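You operate a simulated robot arm through the tools that you are given. There is no shell and no other tool. Be economical: measure what you need, move in short steps, check, and stop when the job is done.

Carry out the task below with a simulated robot arm. There is one attempt and no reset: what you move stays moved.

Task
Set the red and blue sliders by the brush card.
Fine: then drop the red and blue brush latches.
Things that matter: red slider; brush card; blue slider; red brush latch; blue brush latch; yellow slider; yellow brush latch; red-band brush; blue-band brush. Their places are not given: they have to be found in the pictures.

Only the result counts: the job must be done as asked and must still hold three seconds after the hand-in. Knocking over, shifting, dropping, spilling or breaking anything else fails it.

Robot
A 7-joint arm with a two-finger parallel gripper, fixed in place. Base frame: the origin is at the foot of the arm, x ahead of it, y to its left, z up; the work surface is at about z = 900. Readings come in mm, degrees, newtons and seconds.
With the tool pointing down near the work surface it reaches from about 300 to 680 mm from the base axis. Its first joint turns from -66.0 to 66.0 degrees. Payload 1.57 kg.
The TCP is the grasp point between the finger pads, 30 mm short of the fingertips. In the tool frame z runs along the fingers and y along their closing line. Largest opening 110 mm; finger width 24, thickness 12; the body of the gripper, 48 by 112 mm, starts 78 mm behind the TCP.
Orientation is that of the tool frame in the base frame, as [roll, pitch, yaw] about the fixed x, y, z axes, in that order (R = Rz(yaw) Ry(pitch) Rx(roll)). With the fingers straight down and closing along the base's y, the tool's x points along the base's -x, its y along +y and its z along -z.

Tools
- The arm moves only by the tool step_arm. Its argument "rows" is a list of rows, each an object (a shift or turn left out is 0, a gripper value left out holds the last) with "offset": the shift along the tool's x, y, z in m, a list of three; "rot": the turn, a rotation vector about the tool's x, y, z in degrees, a list of three; "fingers": the opening, from 0 (shut) to 1 (fully open). In form: [{"offset": [dx, dy, dz], "rot": [ax, ay, az], "fingers": fingers}, ...]. A call has 1 to 10 rows; each row shifts and turns the commanded pose from where the row before left it, along the tool's axes as they then stand. Each row takes 0.2 s and may step no farther than 50 mm and 8.6 degrees from the row before; otherwise, or with a gripper value out of range, the whole call is refused. A pose out of reach is approached as far as the arm can. The call stops where the force on the tool passes 50 N (or 10 N more than at its start, if that is more) or the arm is blocked; 0.2 s more then pass. The fingers move at their own pace (about 108 mm/s each) and stop on an object; they squeeze with about 38 N. The grip force told is the motor's: it shows also when the fingers shut on nothing. Time passes only in rows, and 0.2 s behind the last, so rows that do not move let the fingers close. The reply holds the time, the measured pose of the TCP, the force on the tool along the base axes, the opening and the grip force, in the units named above and with some noise.
- Cameras (640 x 400 px; columns grow to the right, rows downward): "scene" is fixed at [166.6, -392.4, 1406]; the picture's right is [0.77, -0.64, 0.00], its down [-0.36, -0.43, -0.83] and it looks along [0.53, 0.64, -0.56] (base axes); focal length 314 px, centre (320, 200). "wrist" rides on the gripper at [70, 16, -141] in the tool frame; the picture's right is [-0.23, 0.97, 0.00], its down [-0.86, -0.20, -0.48] and it looks along [-0.47, -0.11, 0.88] (tool axes); focal length 222 px, centre (320, 200).
- capture(camera): a new picture of that camera. It takes no simulated time.
- probe_pixels(camera, pixels): for up to 12 pixels [column, row] of the newest picture of that camera ("zoom" is the newest enlarged one), the place [x, y, z] in the base frame of the surface seen there, good to about 3 mm. It takes no simulated time.
- zoom(camera, box): a new picture of the part [left, top, right, bottom] of that camera's present view, enlarged. It takes no simulated time.
- hand_in(): hands the job in; it is judged then, once.

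Keep the steps short. Do not move on a guess: measure, check each grasp and each placing, and mend mistakes. In all there are 80 turns and 34 pictures (those below and enlarged ones count). Leave the gripper open and the arm clear of the work at the hand-in unless told otherwise, and finish with a single line.

The tools are called by a JSON object that holds its "name" and its "arguments". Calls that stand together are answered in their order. step_arm: Moves the arm, as the interface text tells. Its arguments: {"type":"object","properties":{"rows":{"type":"array"}},"required":["rows"]} The other tools are called the same way: capture (camera) takes a picture; probe_pixels (camera, pixels) gives the place of the surface under pixels of a picture; zoom (camera, box) takes an enlarged picture of a part of a camera's view; hand_in () hands the job in.

At the start:

```text
t: 0.0
tool_pos: [463.9, 78.5, 1228.5]
tool_rot: [179.9, 0.0, 180.0]
contact_force: [-0.3, 0.0, -0.3]
opening: 109.9
gripper_force: 0.1
```

scene: 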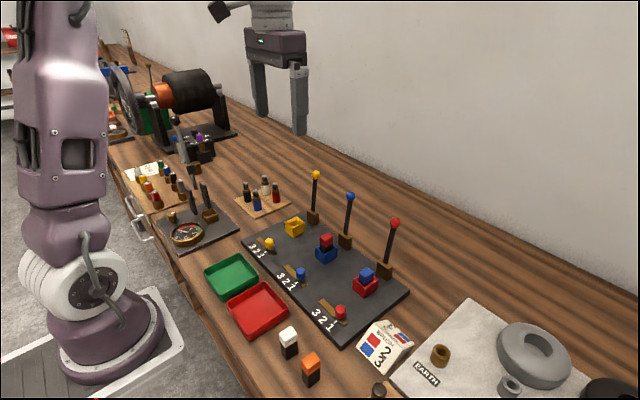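
wrist: 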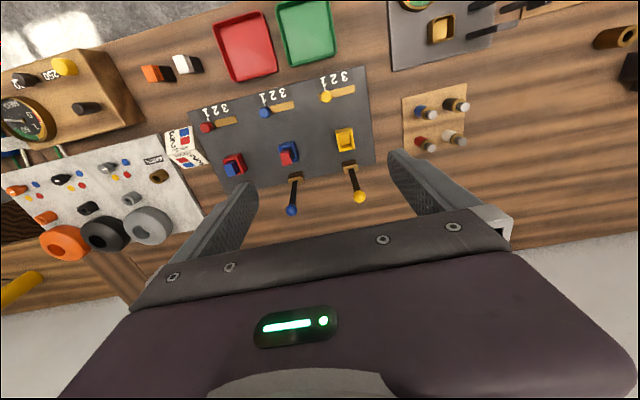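

I see a dark board with three sliders (yellow, blue, red; scales 3 2 1), three levers, brush holders and a card. I'll zoom in on the card and the board.

{"name": "zoom", "arguments": {"camera": "scene", "box": [340, 300, 440, 380]}}

{"name": "zoom", "arguments": {"camera": "scene", "box": [230, 160, 420, 350]}}

{"name": "zoom", "arguments": {"camera": "wrist", "box": [160, 60, 390, 220]}}

```text
5.00 times, centred on (390, 340) of scene
```

zoom: 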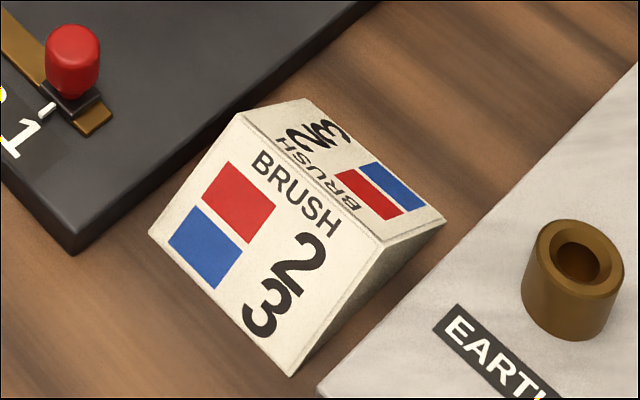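

```text
2.11 times, centred on (325, 255) of scene
```

zoom: 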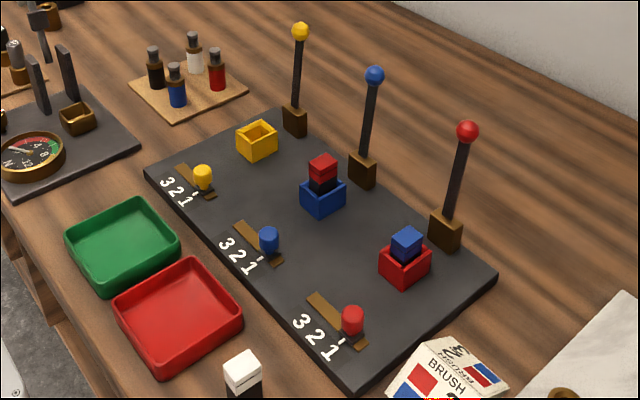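

```text
2.50 times, centred on (275, 140) of wrist
```

zoom: 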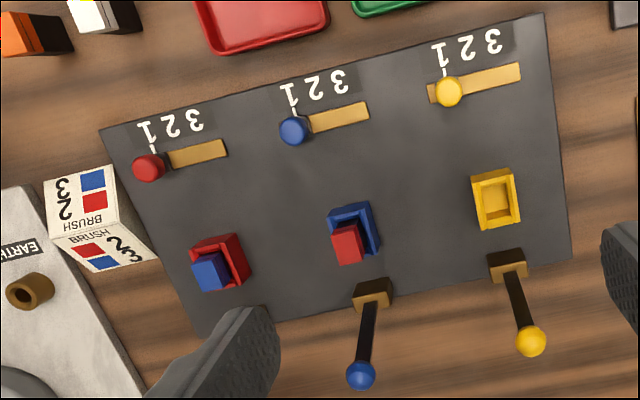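

The card reads red → 2, blue → 3. All three sliders are at 1. Next I'll measure knobs, scale marks, levers and brushes.

{"name": "zoom", "arguments": {"camera": "scene", "box": [260, 250, 360, 335]}}

{"name": "zoom", "arguments": {"camera": "scene", "box": [300, 180, 420, 300]}}

{"name": "probe_pixels", "arguments": {"camera": "scene", "pixels": [[395, 223], [390, 250], [385, 268], [350, 196], [347, 222], [345, 240], [316, 175], [313, 215], [367, 272], [326, 240], [341, 309], [301, 271]]}}

```text
4.71 times, centred on (310, 292) of scene
```

zoom: 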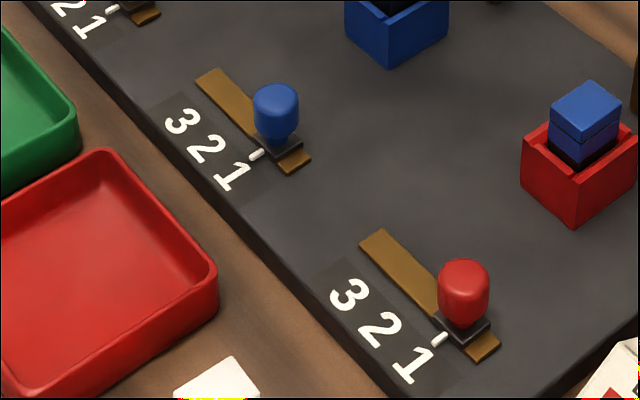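

```text
3.33 times, centred on (360, 240) of scene
```

zoom: 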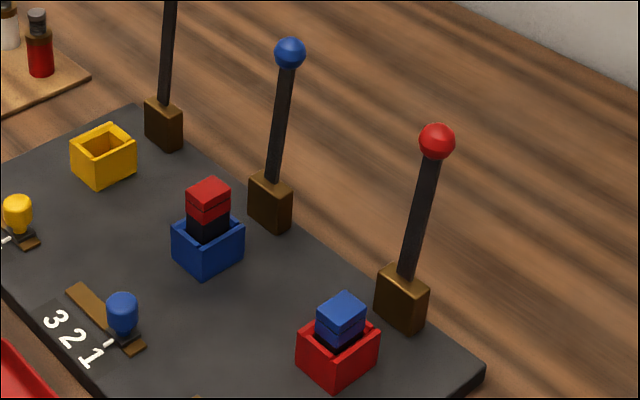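

```text
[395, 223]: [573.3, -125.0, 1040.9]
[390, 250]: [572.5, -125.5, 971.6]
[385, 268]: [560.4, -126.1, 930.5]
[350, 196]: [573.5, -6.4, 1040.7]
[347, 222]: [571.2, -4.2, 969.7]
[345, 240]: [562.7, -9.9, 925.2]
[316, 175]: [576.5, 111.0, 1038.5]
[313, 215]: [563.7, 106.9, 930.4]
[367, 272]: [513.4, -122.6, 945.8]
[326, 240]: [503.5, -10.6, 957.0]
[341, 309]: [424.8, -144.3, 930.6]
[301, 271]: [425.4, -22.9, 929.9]
```

Now the scale marks and slot ends of both sliders.

{"name": "probe_pixels", "arguments": {"camera": "scene", "pixels": [[330.2, 327], [322.7, 319.2], [316.4, 312], [334.6, 322.2], [331, 299], [354, 323.5], [292.4, 286.7], [286.2, 281], [280.3, 275.4], [297, 282.5], [296, 266.5], [305, 284.5]]}}

{"name": "probe_pixels", "arguments": {"camera": "scene", "pixels": [[340, 303], [340, 315], [301, 277], [300, 268], [365, 270], [326, 236], [320, 242], [365, 285], [394, 240], [397, 285], [372, 268], [335, 330]]}}

```text
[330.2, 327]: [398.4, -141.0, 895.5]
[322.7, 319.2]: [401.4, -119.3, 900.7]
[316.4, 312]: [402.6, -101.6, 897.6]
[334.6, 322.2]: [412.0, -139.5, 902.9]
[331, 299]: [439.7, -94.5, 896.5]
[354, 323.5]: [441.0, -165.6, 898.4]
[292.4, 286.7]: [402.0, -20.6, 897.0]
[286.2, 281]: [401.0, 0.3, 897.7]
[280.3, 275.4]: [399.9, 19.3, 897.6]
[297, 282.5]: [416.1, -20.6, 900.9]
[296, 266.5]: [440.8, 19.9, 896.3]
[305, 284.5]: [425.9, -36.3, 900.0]
```

```text
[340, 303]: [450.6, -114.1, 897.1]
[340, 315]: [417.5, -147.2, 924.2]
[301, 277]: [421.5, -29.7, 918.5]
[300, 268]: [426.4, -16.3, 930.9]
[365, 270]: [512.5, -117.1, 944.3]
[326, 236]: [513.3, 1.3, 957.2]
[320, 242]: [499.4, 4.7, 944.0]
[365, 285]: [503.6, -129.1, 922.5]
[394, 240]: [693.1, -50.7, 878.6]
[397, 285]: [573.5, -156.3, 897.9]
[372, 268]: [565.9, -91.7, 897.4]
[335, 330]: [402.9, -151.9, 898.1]
```

Scale pitch is 20 mm along +y (red 1/2/3 at y≈-141/-121/-101; blue at -21/-1/+19). Red knob is at about (425,-141), top z≈932. I move above it with the fingers narrowed to ~40 mm.

{"name": "step_arm", "arguments": {"rows": [{"offset": [0.0078, -0.044, 0], "fingers": 0.36}, {"offset": [0.0078, -0.044, 0]}, {"offset": [0.0078, -0.044, 0]}, {"offset": [0.0078, -0.044, 0]}, {"offset": [0.0078, -0.0435, 0]}, {"offset": [0, 0, 0.045]}, {"offset": [0, 0, 0.045]}, {"offset": [0, 0, 0.045]}, {"offset": [0, 0, 0.045]}, {"offset": [0, 0, 0.03]}]}}

{"name": "capture", "arguments": {"camera": "wrist"}}

```text
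t: 2.2
tool_pos: [424.6, -141.8, 1017.5]
tool_rot: [180.0, 0.0, 180.0]
contact_force: [0.6, 0.3, -0.6]
opening: 39.6
gripper_force: 0.0
```

```text
26 pictures are left
```

wrist: 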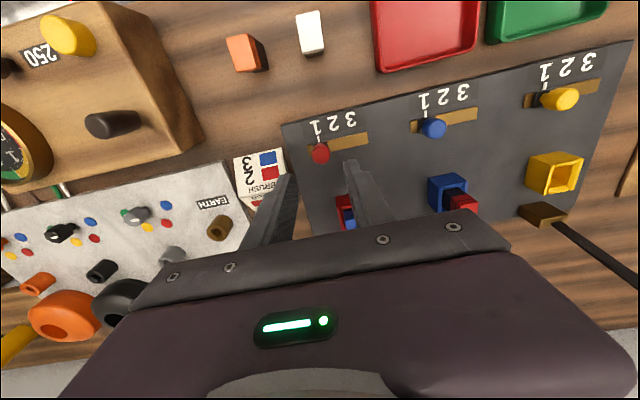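

The card is close to the right-hand finger, so I probe the knob and the card.

{"name": "probe_pixels", "arguments": {"camera": "wrist", "pixels": [[319, 152], [327, 152], [312, 152], [284, 160], [285, 185], [275, 150], [262, 180]]}}

{"name": "probe_pixels", "arguments": {"camera": "scene", "pixels": [[378, 325], [403, 320], [412, 340], [388, 322], [360, 345]]}}

```text
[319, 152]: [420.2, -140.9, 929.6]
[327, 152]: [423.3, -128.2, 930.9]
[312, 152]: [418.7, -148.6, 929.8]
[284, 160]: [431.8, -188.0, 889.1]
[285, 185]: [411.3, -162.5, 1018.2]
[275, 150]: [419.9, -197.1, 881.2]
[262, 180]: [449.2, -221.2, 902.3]
```

```text
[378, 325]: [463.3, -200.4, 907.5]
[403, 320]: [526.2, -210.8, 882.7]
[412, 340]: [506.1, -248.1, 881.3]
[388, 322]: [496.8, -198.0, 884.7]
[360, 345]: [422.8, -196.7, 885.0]
```

Card edge is ~15 mm beyond the finger. Descending so tips are at z≈908 around the knob.

{"name": "step_arm", "arguments": {"rows": [{"offset": [0, 0.001, 0.03]}, {"offset": [0, 0, 0.025]}, {"offset": [0, 0, 0.015]}, {"offset": [0, 0, 0.01]}]}}

{"name": "zoom", "arguments": {"camera": "scene", "box": [290, 250, 390, 340]}}

```text
t: 3.2
tool_pos: [425.9, -139.9, 938.1]
tool_rot: [-180.0, 0.0, -180.0]
contact_force: [0.4, -0.2, -0.1]
opening: 39.6
gripper_force: 0.1
```

```text
4.44 times, centred on (340, 295) of scene
```

zoom: 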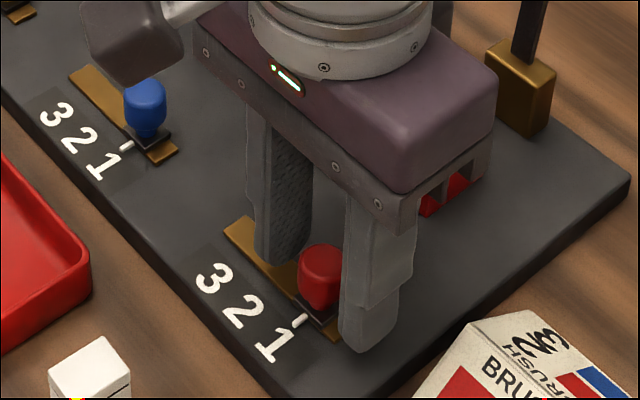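

The knob sits between the fingers. Close.

{"name": "step_arm", "arguments": {"rows": [{"fingers": 0}, {}, {}]}}

```text
t: 4.0
tool_pos: [425.8, -140.8, 936.8]
tool_rot: [-180.0, -0.1, -180.0]
contact_force: [1.1, 2.2, -5.8]
opening: 18.7
gripper_force: 33.2
```

Gripped (18.7 mm). Slide +20 mm in y to 2.

{"name": "step_arm", "arguments": {"rows": [{"offset": [0, 0.005, 0]}, {"offset": [0, 0.005, 0]}, {"offset": [0, 0.005, 0]}, {"offset": [0, 0.005, 0]}, {}]}}

{"name": "zoom", "arguments": {"camera": "scene", "box": [290, 270, 370, 340]}}

```text
t: 5.2
tool_pos: [424.8, -120.4, 936.7]
tool_rot: [180.0, 0.0, 180.0]
contact_force: [2.9, 0.4, -18.8]
opening: 18.9
gripper_force: 33.0
```

```text
5.71 times, centred on (330, 305) of scene
```

zoom: 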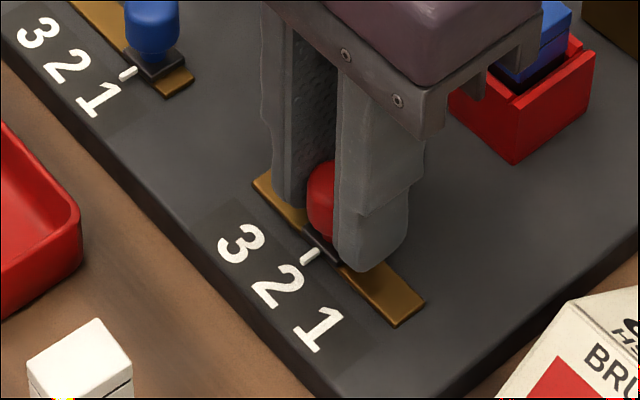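

The pointer lines up with 2. Release and rise, then move over the blue knob (y≈-21).

{"name": "step_arm", "arguments": {"rows": [{"fingers": 0.36}, {}, {"offset": [0, 0, -0.03]}, {"offset": [0, 0, -0.05]}, {"offset": [0, 0.033, 0]}, {"offset": [0, 0.033, 0]}, {"offset": [0, 0.034, 0]}]}}

{"name": "zoom", "arguments": {"camera": "scene", "box": [290, 270, 370, 340]}}

```text
t: 6.8
tool_pos: [425.3, -18.1, 1017.5]
tool_rot: [180.0, 0.0, 179.9]
contact_force: [-0.5, 0.1, -0.4]
opening: 39.4
gripper_force: 0.1
```

```text
5.71 times, centred on (330, 305) of scene
```

zoom: 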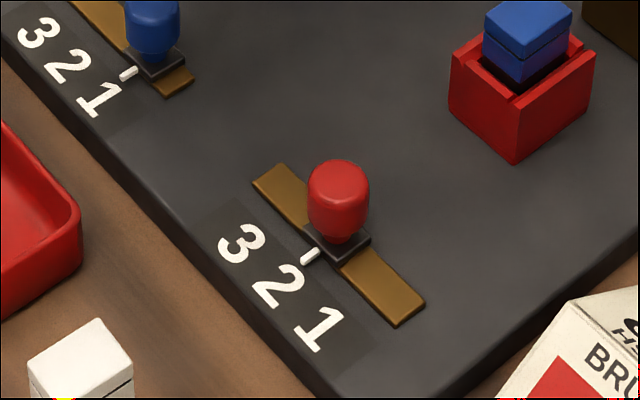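

Red is held at 2. I check its pointer against the digits, plus the blue knob.

{"name": "probe_pixels", "arguments": {"camera": "zoom", "pixels": [[309, 256], [285, 288], [323, 330], [242, 245], [338, 170], [128, 72], [103, 97], [152, 20]]}}

{"name": "step_arm", "arguments": {"rows": [{"offset": [0, -0.002, 0.03]}, {"offset": [0, 0, 0.025]}, {"offset": [0, 0, 0.015]}, {"offset": [0, 0, 0.01]}, {}]}}

{"name": "zoom", "arguments": {"camera": "scene", "box": [260, 230, 340, 300]}}

```text
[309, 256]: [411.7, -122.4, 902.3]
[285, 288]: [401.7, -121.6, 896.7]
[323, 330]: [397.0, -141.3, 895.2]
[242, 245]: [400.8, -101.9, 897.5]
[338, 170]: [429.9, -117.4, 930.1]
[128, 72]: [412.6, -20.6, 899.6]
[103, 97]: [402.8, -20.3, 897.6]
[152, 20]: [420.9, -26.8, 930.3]
```

```text
t: 8.0
tool_pos: [425.8, -20.7, 938.4]
tool_rot: [-180.0, 0.0, -179.9]
contact_force: [0.6, -0.4, 0.3]
opening: 39.9
gripper_force: 0.1
```

```text
5.71 times, centred on (300, 265) of scene
```

zoom: 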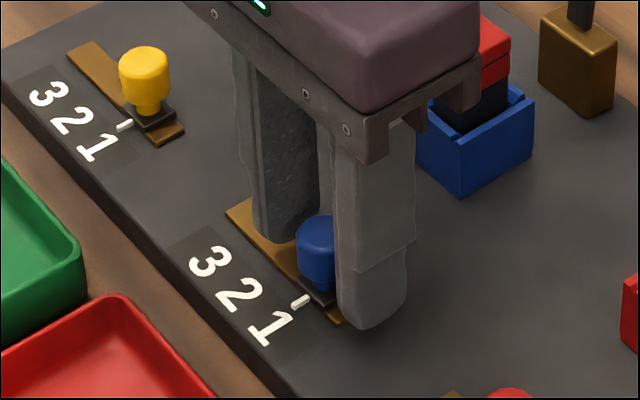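

Red pointer matches "2" (−122 vs −121.6). Grip blue and slide +40 mm to 3.

{"name": "step_arm", "arguments": {"rows": [{"fingers": 0}, {}, {}, {"offset": [0, 0.007, 0]}, {"offset": [0, 0.007, 0]}, {"offset": [0, 0.007, 0]}, {"offset": [0, 0.007, 0]}, {"offset": [0, 0.007, 0]}, {"offset": [0, 0.005, 0]}, {}]}}

{"name": "zoom", "arguments": {"camera": "scene", "box": [260, 230, 340, 300]}}

```text
t: 10.2
tool_pos: [426.3, 19.2, 938.1]
tool_rot: [180.0, 0.2, -179.9]
contact_force: [0.5, 2.1, 23.1]
opening: 18.9
gripper_force: 32.6
```

```text
5.71 times, centred on (300, 265) of scene
```

zoom: 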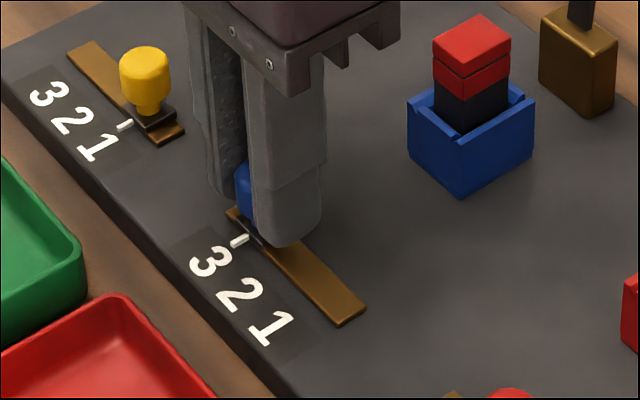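

Blue is at 3. Release and rise well up, then check the result and both levers.

{"name": "step_arm", "arguments": {"rows": [{"fingers": 0.36}, {}, {"offset": [0, 0, -0.03]}, {"offset": [0, 0, -0.05]}, {"offset": [0, 0, -0.05]}, {"offset": [0, 0, -0.05]}, {"offset": [0, 0, -0.03]}]}}

{"name": "zoom", "arguments": {"camera": "scene", "box": [260, 170, 420, 300]}}

{"name": "zoom", "arguments": {"camera": "wrist", "box": [180, 60, 420, 230]}}

```text
t: 11.8
tool_pos: [425.3, 18.4, 1149.2]
tool_rot: [180.0, 0.0, 180.0]
contact_force: [0.7, -0.5, 0.4]
opening: 39.3
gripper_force: 0.1
```

```text
3.08 times, centred on (340, 235) of scene
```

zoom: 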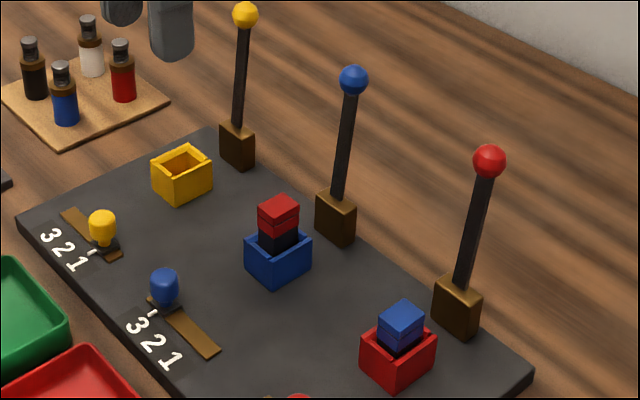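

```text
2.35 times, centred on (300, 145) of wrist
```

zoom: 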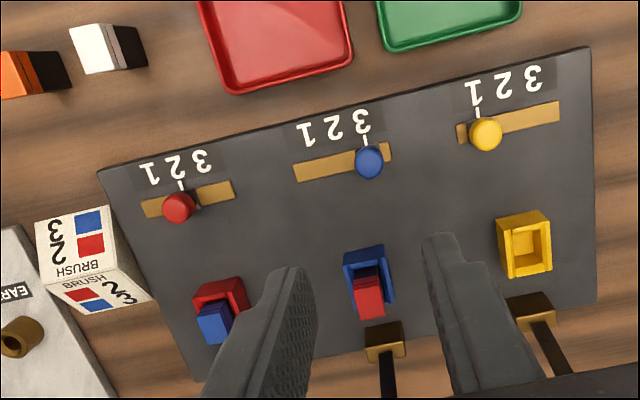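

Red=2, blue=3 confirmed. Note the brushes sit in opposite-colour holders; I wasn't asked to change that, so they stay. Now I measure the levers: balls, hinge blocks, holders and brush tops.

{"name": "zoom", "arguments": {"camera": "scene", "box": [330, 205, 430, 305]}}

```text
4.00 times, centred on (380, 255) of scene
```

zoom: 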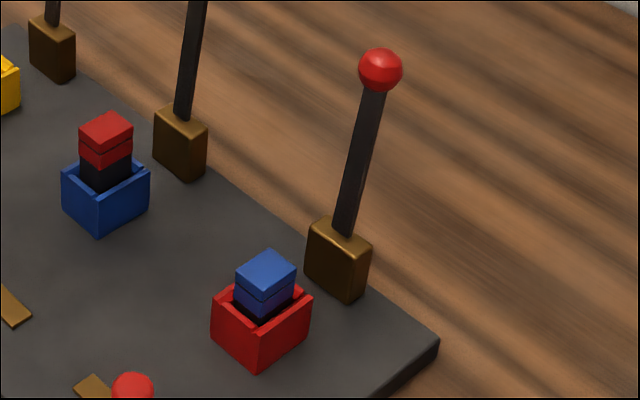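

{"name": "probe_pixels", "arguments": {"camera": "zoom", "pixels": [[380, 70], [380, 52], [371, 110], [347, 215], [328, 232], [355, 244], [325, 262], [265, 264], [238, 258], [260, 340], [215, 298], [305, 300]]}}

{"name": "probe_pixels", "arguments": {"camera": "zoom", "pixels": [[105, 125], [83, 122], [130, 123], [105, 142], [98, 210], [65, 172], [147, 178], [190, 85], [175, 115], [345, 255], [260, 275], [265, 290]]}}

```text
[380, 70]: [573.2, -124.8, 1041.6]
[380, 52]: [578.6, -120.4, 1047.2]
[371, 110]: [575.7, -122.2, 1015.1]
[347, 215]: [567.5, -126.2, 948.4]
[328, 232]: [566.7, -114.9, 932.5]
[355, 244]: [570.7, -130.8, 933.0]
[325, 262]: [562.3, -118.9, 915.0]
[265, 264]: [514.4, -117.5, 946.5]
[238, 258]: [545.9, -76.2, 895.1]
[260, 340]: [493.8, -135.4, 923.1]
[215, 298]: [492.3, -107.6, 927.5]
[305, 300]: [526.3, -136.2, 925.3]
```

```text
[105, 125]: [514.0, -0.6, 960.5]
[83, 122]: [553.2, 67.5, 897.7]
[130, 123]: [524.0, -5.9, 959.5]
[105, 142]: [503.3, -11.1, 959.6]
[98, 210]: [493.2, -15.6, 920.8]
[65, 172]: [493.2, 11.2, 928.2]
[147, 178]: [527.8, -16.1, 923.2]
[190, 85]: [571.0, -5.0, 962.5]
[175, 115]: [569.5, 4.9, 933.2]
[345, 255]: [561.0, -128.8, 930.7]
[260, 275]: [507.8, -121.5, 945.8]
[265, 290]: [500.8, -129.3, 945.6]
```

Red lever: ball ≈(578,-121,1040), pivot ≈(570,-122,930), leaning slightly back; it folds toward −x over the holder. I go above the ball with 40 mm opening.

{"name": "step_arm", "arguments": {"rows": [{"offset": [-0.0305, -0.0279, 0]}, {"offset": [-0.0305, -0.0279, 0]}, {"offset": [-0.0305, -0.0279, 0]}, {"offset": [-0.0305, -0.0279, 0]}, {"offset": [-0.0305, -0.0279, 0]}, {"offset": [0, 0, 0.03]}, {}]}}

{"name": "capture", "arguments": {"camera": "wrist"}}

{"name": "zoom", "arguments": {"camera": "scene", "box": [310, 130, 450, 270]}}

```text
t: 13.4
tool_pos: [578.0, -121.1, 1115.5]
tool_rot: [179.9, -0.1, -180.0]
contact_force: [0.1, 0.0, 1.5]
opening: 39.7
gripper_force: 0.2
```

```text
17 pictures are left
```

wrist: 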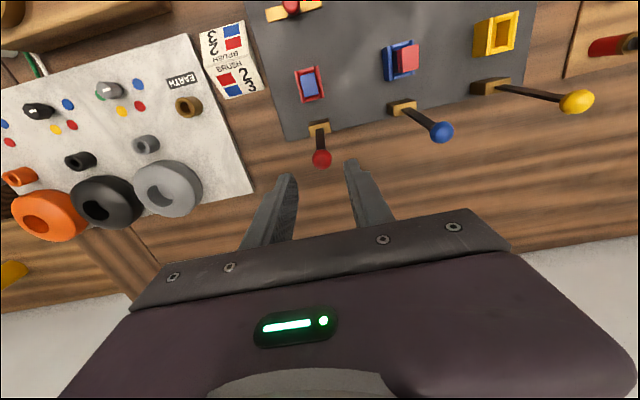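

```text
2.86 times, centred on (380, 200) of scene
```

zoom: 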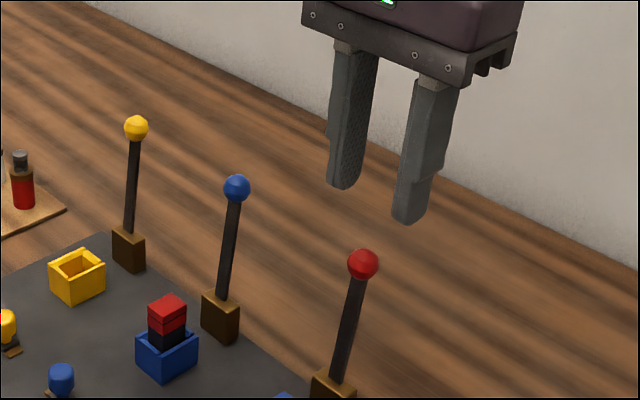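

Probe the ball tops from this view to confirm alignment.

{"name": "probe_pixels", "arguments": {"camera": "wrist", "pixels": [[321, 158], [314, 158], [328, 158], [321, 165], [443, 132], [319, 127], [312, 85], [402, 105]]}}

{"name": "step_arm", "arguments": {"rows": [{"offset": [0, 0, 0.025]}, {"offset": [0, 0, 0.025]}, {"offset": [0, 0, 0.012]}, {}]}}

{"name": "zoom", "arguments": {"camera": "scene", "box": [340, 180, 440, 280]}}

```text
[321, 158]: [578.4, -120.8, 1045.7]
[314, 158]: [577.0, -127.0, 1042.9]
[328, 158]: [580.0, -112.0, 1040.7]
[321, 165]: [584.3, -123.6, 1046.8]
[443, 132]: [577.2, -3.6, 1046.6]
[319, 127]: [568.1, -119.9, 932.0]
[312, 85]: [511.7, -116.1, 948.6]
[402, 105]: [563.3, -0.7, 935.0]
```

```text
t: 14.4
tool_pos: [579.1, -121.0, 1054.8]
tool_rot: [180.0, -0.1, 180.0]
contact_force: [-0.2, 0.3, -0.6]
opening: 39.6
gripper_force: 0.0
```

```text
4.00 times, centred on (390, 230) of scene
```

zoom: 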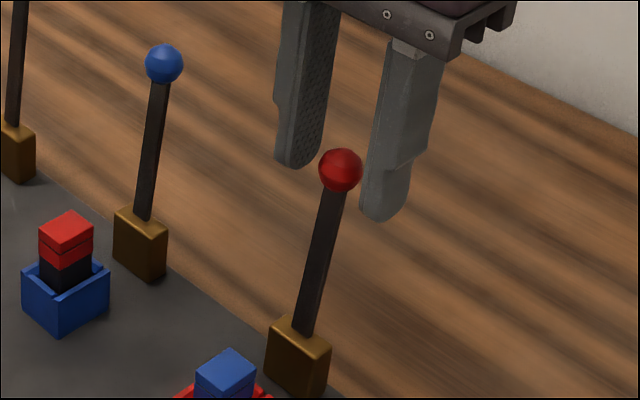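

Ball lies between the fingertips. Lower 5 mm and close gently.

{"name": "step_arm", "arguments": {"rows": [{"offset": [0, 0, 0.005]}, {"fingers": 0.1}, {"fingers": 0.1}, {}]}}

```text
t: 15.4
tool_pos: [577.7, -119.7, 1051.2]
tool_rot: [179.9, -0.1, 179.9]
contact_force: [-0.7, 9.2, 3.2]
opening: 20.6
gripper_force: 33.8
```

Held (20.6 mm). Lead the ball along its arc about the pivot, first ~16°.

{"name": "step_arm", "arguments": {"rows": [{"offset": [0.0088, 0.0005, 0]}, {"offset": [0.0089, 0.0005, 0]}, {"offset": [0.0134, 0, 0.002]}, {}]}}

```text
t: 16.4
tool_pos: [547.6, -119.6, 1049.0]
tool_rot: [179.9, 0.1, 179.9]
contact_force: [9.8, 5.4, 2.0]
opening: 20.5
gripper_force: 34.8
```

Moves freely. Continue to ~47°.

{"name": "step_arm", "arguments": {"rows": [{"offset": [0.0131, 0, 0.0037]}, {"offset": [0.0126, 0, 0.0052]}, {"offset": [0.0118, 0, 0.0067]}, {"offset": [0.0109, 0, 0.008]}, {"offset": [0.0099, 0, 0.0094]}, {}]}}

{"name": "zoom", "arguments": {"camera": "scene", "box": [310, 190, 430, 310]}}

```text
t: 17.8
tool_pos: [487.9, -119.3, 1014.2]
tool_rot: [-180.0, 0.0, -180.0]
contact_force: [-0.4, -1.1, 0.3]
opening: 10.7
gripper_force: 0.0
```

```text
3.33 times, centred on (370, 250) of scene
```

zoom: 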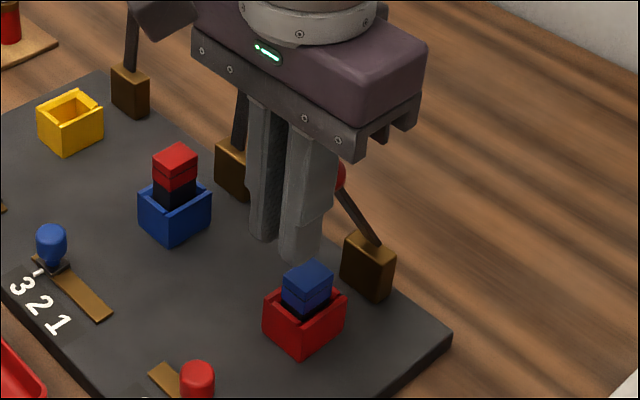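

The ball slipped out and the lever stays partway by itself. Rise straight up and locate it.

{"name": "step_arm", "arguments": {"rows": [{"offset": [0, 0, -0.04]}, {"offset": [0, 0, -0.04]}, {"offset": [0, 0, -0.02]}, {}]}}

{"name": "zoom", "arguments": {"camera": "scene", "box": [310, 190, 430, 310]}}

```text
t: 18.8
tool_pos: [489.9, -119.5, 1115.1]
tool_rot: [-180.0, 0.0, 179.9]
contact_force: [-0.6, 0.1, 0.5]
opening: 10.9
gripper_force: 0.0
```

```text
3.33 times, centred on (370, 250) of scene
```

zoom: 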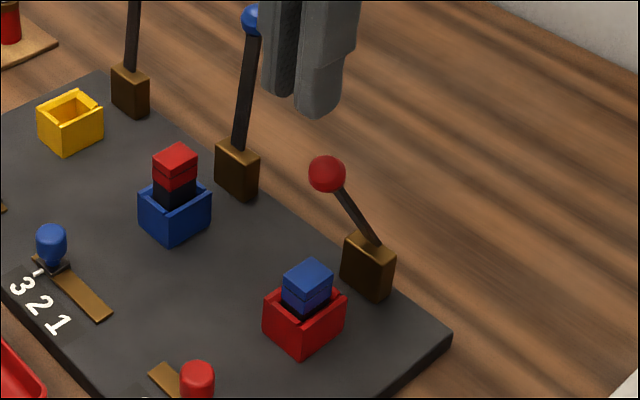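

{"name": "probe_pixels", "arguments": {"camera": "zoom", "pixels": [[326, 174], [326, 160], [343, 197], [358, 218], [374, 240], [370, 243]]}}

```text
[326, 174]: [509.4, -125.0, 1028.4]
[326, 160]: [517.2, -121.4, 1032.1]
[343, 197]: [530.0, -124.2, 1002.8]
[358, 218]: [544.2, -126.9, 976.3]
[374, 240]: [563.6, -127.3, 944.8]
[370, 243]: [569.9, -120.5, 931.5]
```

Ball is at ≈(513,-121,1024), ~31° forward and stays by friction. I'll push it on with shut fingers from behind: go to x≈541 behind the ball, tips at z≈1018.

{"name": "step_arm", "arguments": {"rows": [{"offset": [-0.026, -0.001, 0], "fingers": 0}, {"offset": [-0.026, 0, 0]}, {"offset": [0, 0, 0.035]}, {"offset": [0, 0, 0.032]}, {}]}}

{"name": "zoom", "arguments": {"camera": "scene", "box": [330, 190, 430, 290]}}

```text
t: 20.0
tool_pos: [542.3, -124.6, 1048.4]
tool_rot: [-179.9, 0.0, -180.0]
contact_force: [0.4, -0.9, 1.1]
opening: 0.0
gripper_force: 20.7
```

```text
4.00 times, centred on (380, 240) of scene
```

zoom: 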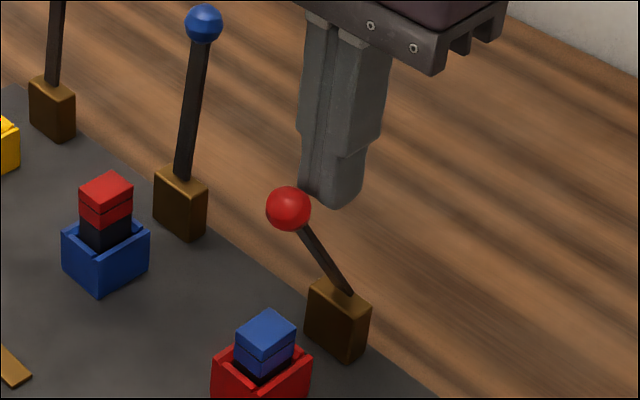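

Fingers are behind the ball. Push it forward and down along the arc to ~52°.

{"name": "step_arm", "arguments": {"rows": [{"offset": [0.009, 0.002, 0.002]}, {"offset": [0.0095, 0.001, 0.003]}, {"offset": [0.0105, 0, 0.007]}, {"offset": [0.009, 0, 0.007]}, {}]}}

{"name": "zoom", "arguments": {"camera": "scene", "box": [330, 200, 430, 300]}}

```text
t: 21.2
tool_pos: [502.4, -119.0, 1030.3]
tool_rot: [-180.0, 0.0, 180.0]
contact_force: [1.0, 0.9, -0.4]
opening: 0.0
gripper_force: 21.1
```

```text
4.00 times, centred on (380, 250) of scene
```

zoom: 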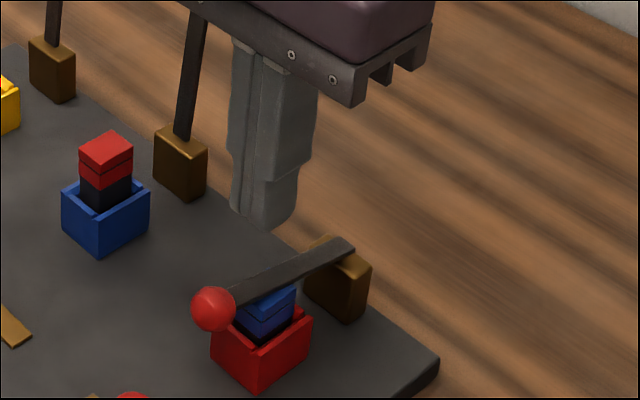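

The latch dropped by itself onto the brush. Check its resting pose.

{"name": "probe_pixels", "arguments": {"camera": "zoom", "pixels": [[213, 308], [240, 288], [290, 267], [345, 243], [265, 318], [255, 300], [105, 148], [290, 300]]}}

```text
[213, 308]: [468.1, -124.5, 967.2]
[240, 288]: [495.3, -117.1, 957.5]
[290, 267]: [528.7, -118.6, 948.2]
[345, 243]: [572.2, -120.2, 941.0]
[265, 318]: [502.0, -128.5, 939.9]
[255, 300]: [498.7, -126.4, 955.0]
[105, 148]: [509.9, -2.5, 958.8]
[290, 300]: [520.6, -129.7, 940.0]
```

Red latch lies down, resting on its brush. Now blue: rise, move behind the blue ball (578,-1,1040) with shut fingers.

{"name": "step_arm", "arguments": {"rows": [{"offset": [0, 0, -0.045]}, {"offset": [0, 0, -0.045]}, {"offset": [-0.034, 0.039, 0]}, {"offset": [-0.034, 0.039, 0]}, {"offset": [-0.036, 0.039, 0]}, {"offset": [0, 0, 0.03]}, {"offset": [0, 0, 0.027]}, {}]}}

{"name": "zoom", "arguments": {"camera": "scene", "box": [300, 150, 420, 270]}}

```text
refused: row 3 steps farther than a row can; nothing moved
```

```text
3.33 times, centred on (360, 210) of scene
```

zoom: 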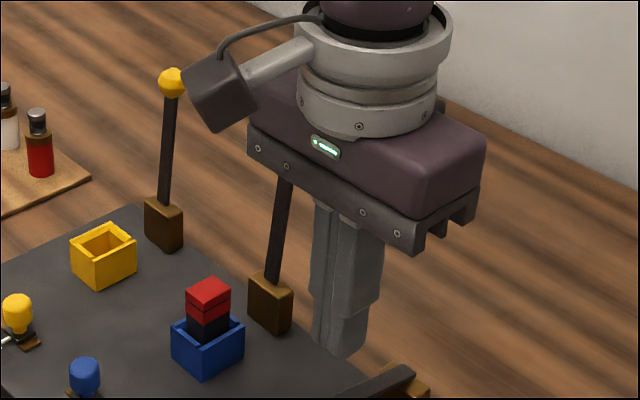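

Steps were slightly too long; I use shorter ones.

{"name": "step_arm", "arguments": {"rows": [{"offset": [0, 0, -0.045]}, {"offset": [0, 0, -0.045]}, {"offset": [-0.026, 0.0293, 0]}, {"offset": [-0.026, 0.0293, 0]}, {"offset": [-0.026, 0.0293, 0]}, {"offset": [-0.026, 0.0293, 0]}, {"offset": [0, 0, 0.03]}, {"offset": [0, 0, 0.027]}, {}]}}

{"name": "zoom", "arguments": {"camera": "scene", "box": [300, 150, 420, 270]}}

```text
t: 23.2
tool_pos: [606.7, 0.3, 1062.6]
tool_rot: [-179.9, 0.0, 180.0]
contact_force: [0.2, -0.6, -0.1]
opening: 0.1
gripper_force: 20.5
```

```text
3.33 times, centred on (360, 210) of scene
```

zoom: 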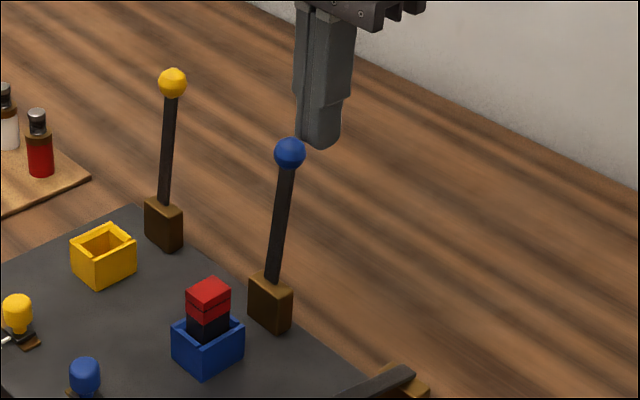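

Behind the blue ball. Push along the arc, up to ~33°.

{"name": "step_arm", "arguments": {"rows": [{"offset": [0.008, -0.001, 0]}, {"offset": [0.008, 0, 0]}, {"offset": [0.008, 0, 0]}, {"offset": [0.0065, 0, 0.001]}, {"offset": [0.0065, 0, 0.001]}, {"offset": [0.0065, 0, 0.002]}, {"offset": [0.0065, 0, 0.002]}, {"offset": [0.0065, 0, 0.002]}, {"offset": [0.0065, 0, 0.003]}, {"offset": [0.011, 0, 0.006]}]}}

{"name": "zoom", "arguments": {"camera": "scene", "box": [300, 150, 420, 270]}}

```text
t: 25.4
tool_pos: [532.9, -2.4, 1045.4]
tool_rot: [180.0, 0.1, -180.0]
contact_force: [0.4, -0.3, 0.3]
opening: 0.0
gripper_force: 21.8
```

```text
3.33 times, centred on (360, 210) of scene
```

zoom: 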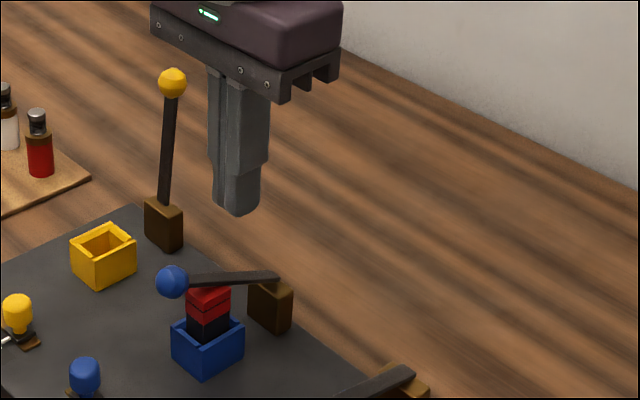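

Blue latch dropped onto its brush. Rise clear, open the fingers and inspect everything.

{"name": "step_arm", "arguments": {"rows": [{"offset": [0, 0, -0.045]}, {"offset": [0, 0, -0.045]}, {"offset": [0, 0, -0.045]}, {"offset": [0, 0, -0.045], "fingers": 1}, {"offset": [0.035, 0.035, 0]}, {"offset": [0.035, 0.035, 0]}, {}]}}

{"name": "zoom", "arguments": {"camera": "scene", "box": [310, 210, 400, 300]}}

{"name": "capture", "arguments": {"camera": "scene"}}

```text
t: 27.0
tool_pos: [461.2, 68.0, 1223.6]
tool_rot: [-180.0, 0.0, -180.0]
contact_force: [-0.6, 0.5, 0.1]
opening: 109.9
gripper_force: 0.0
```

```text
4.44 times, centred on (355, 255) of scene
```

zoom: 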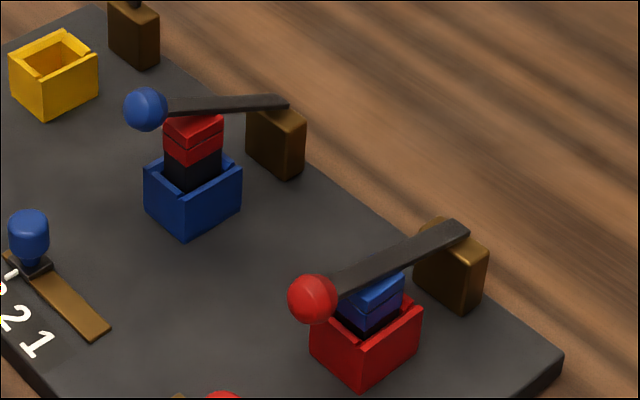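

```text
6 pictures are left
```

scene: 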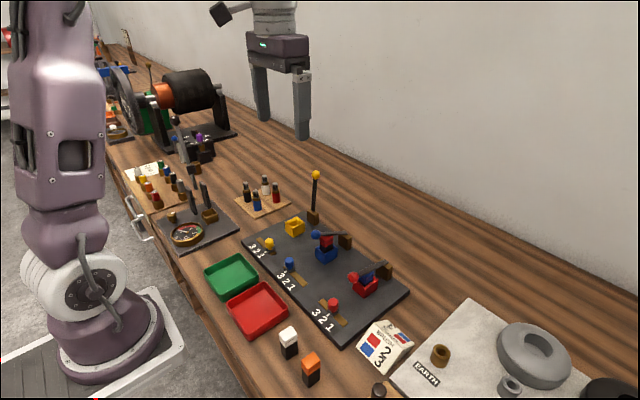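

Red slider is at 2 and blue at 3. Both latches rest on their brushes, yellow slider and latch are untouched, and the gripper is open and clear. Handing in.

{"name": "hand_in", "arguments": {}}

```text
The job is handed in.
```

Job handed in: red slider at 2, blue slider at 3, and the red and blue latches dropped onto the brushes, though neither lies flat; the brushes were already in opposite-colour holders, and I left them there because swapping them wasn't asked for.
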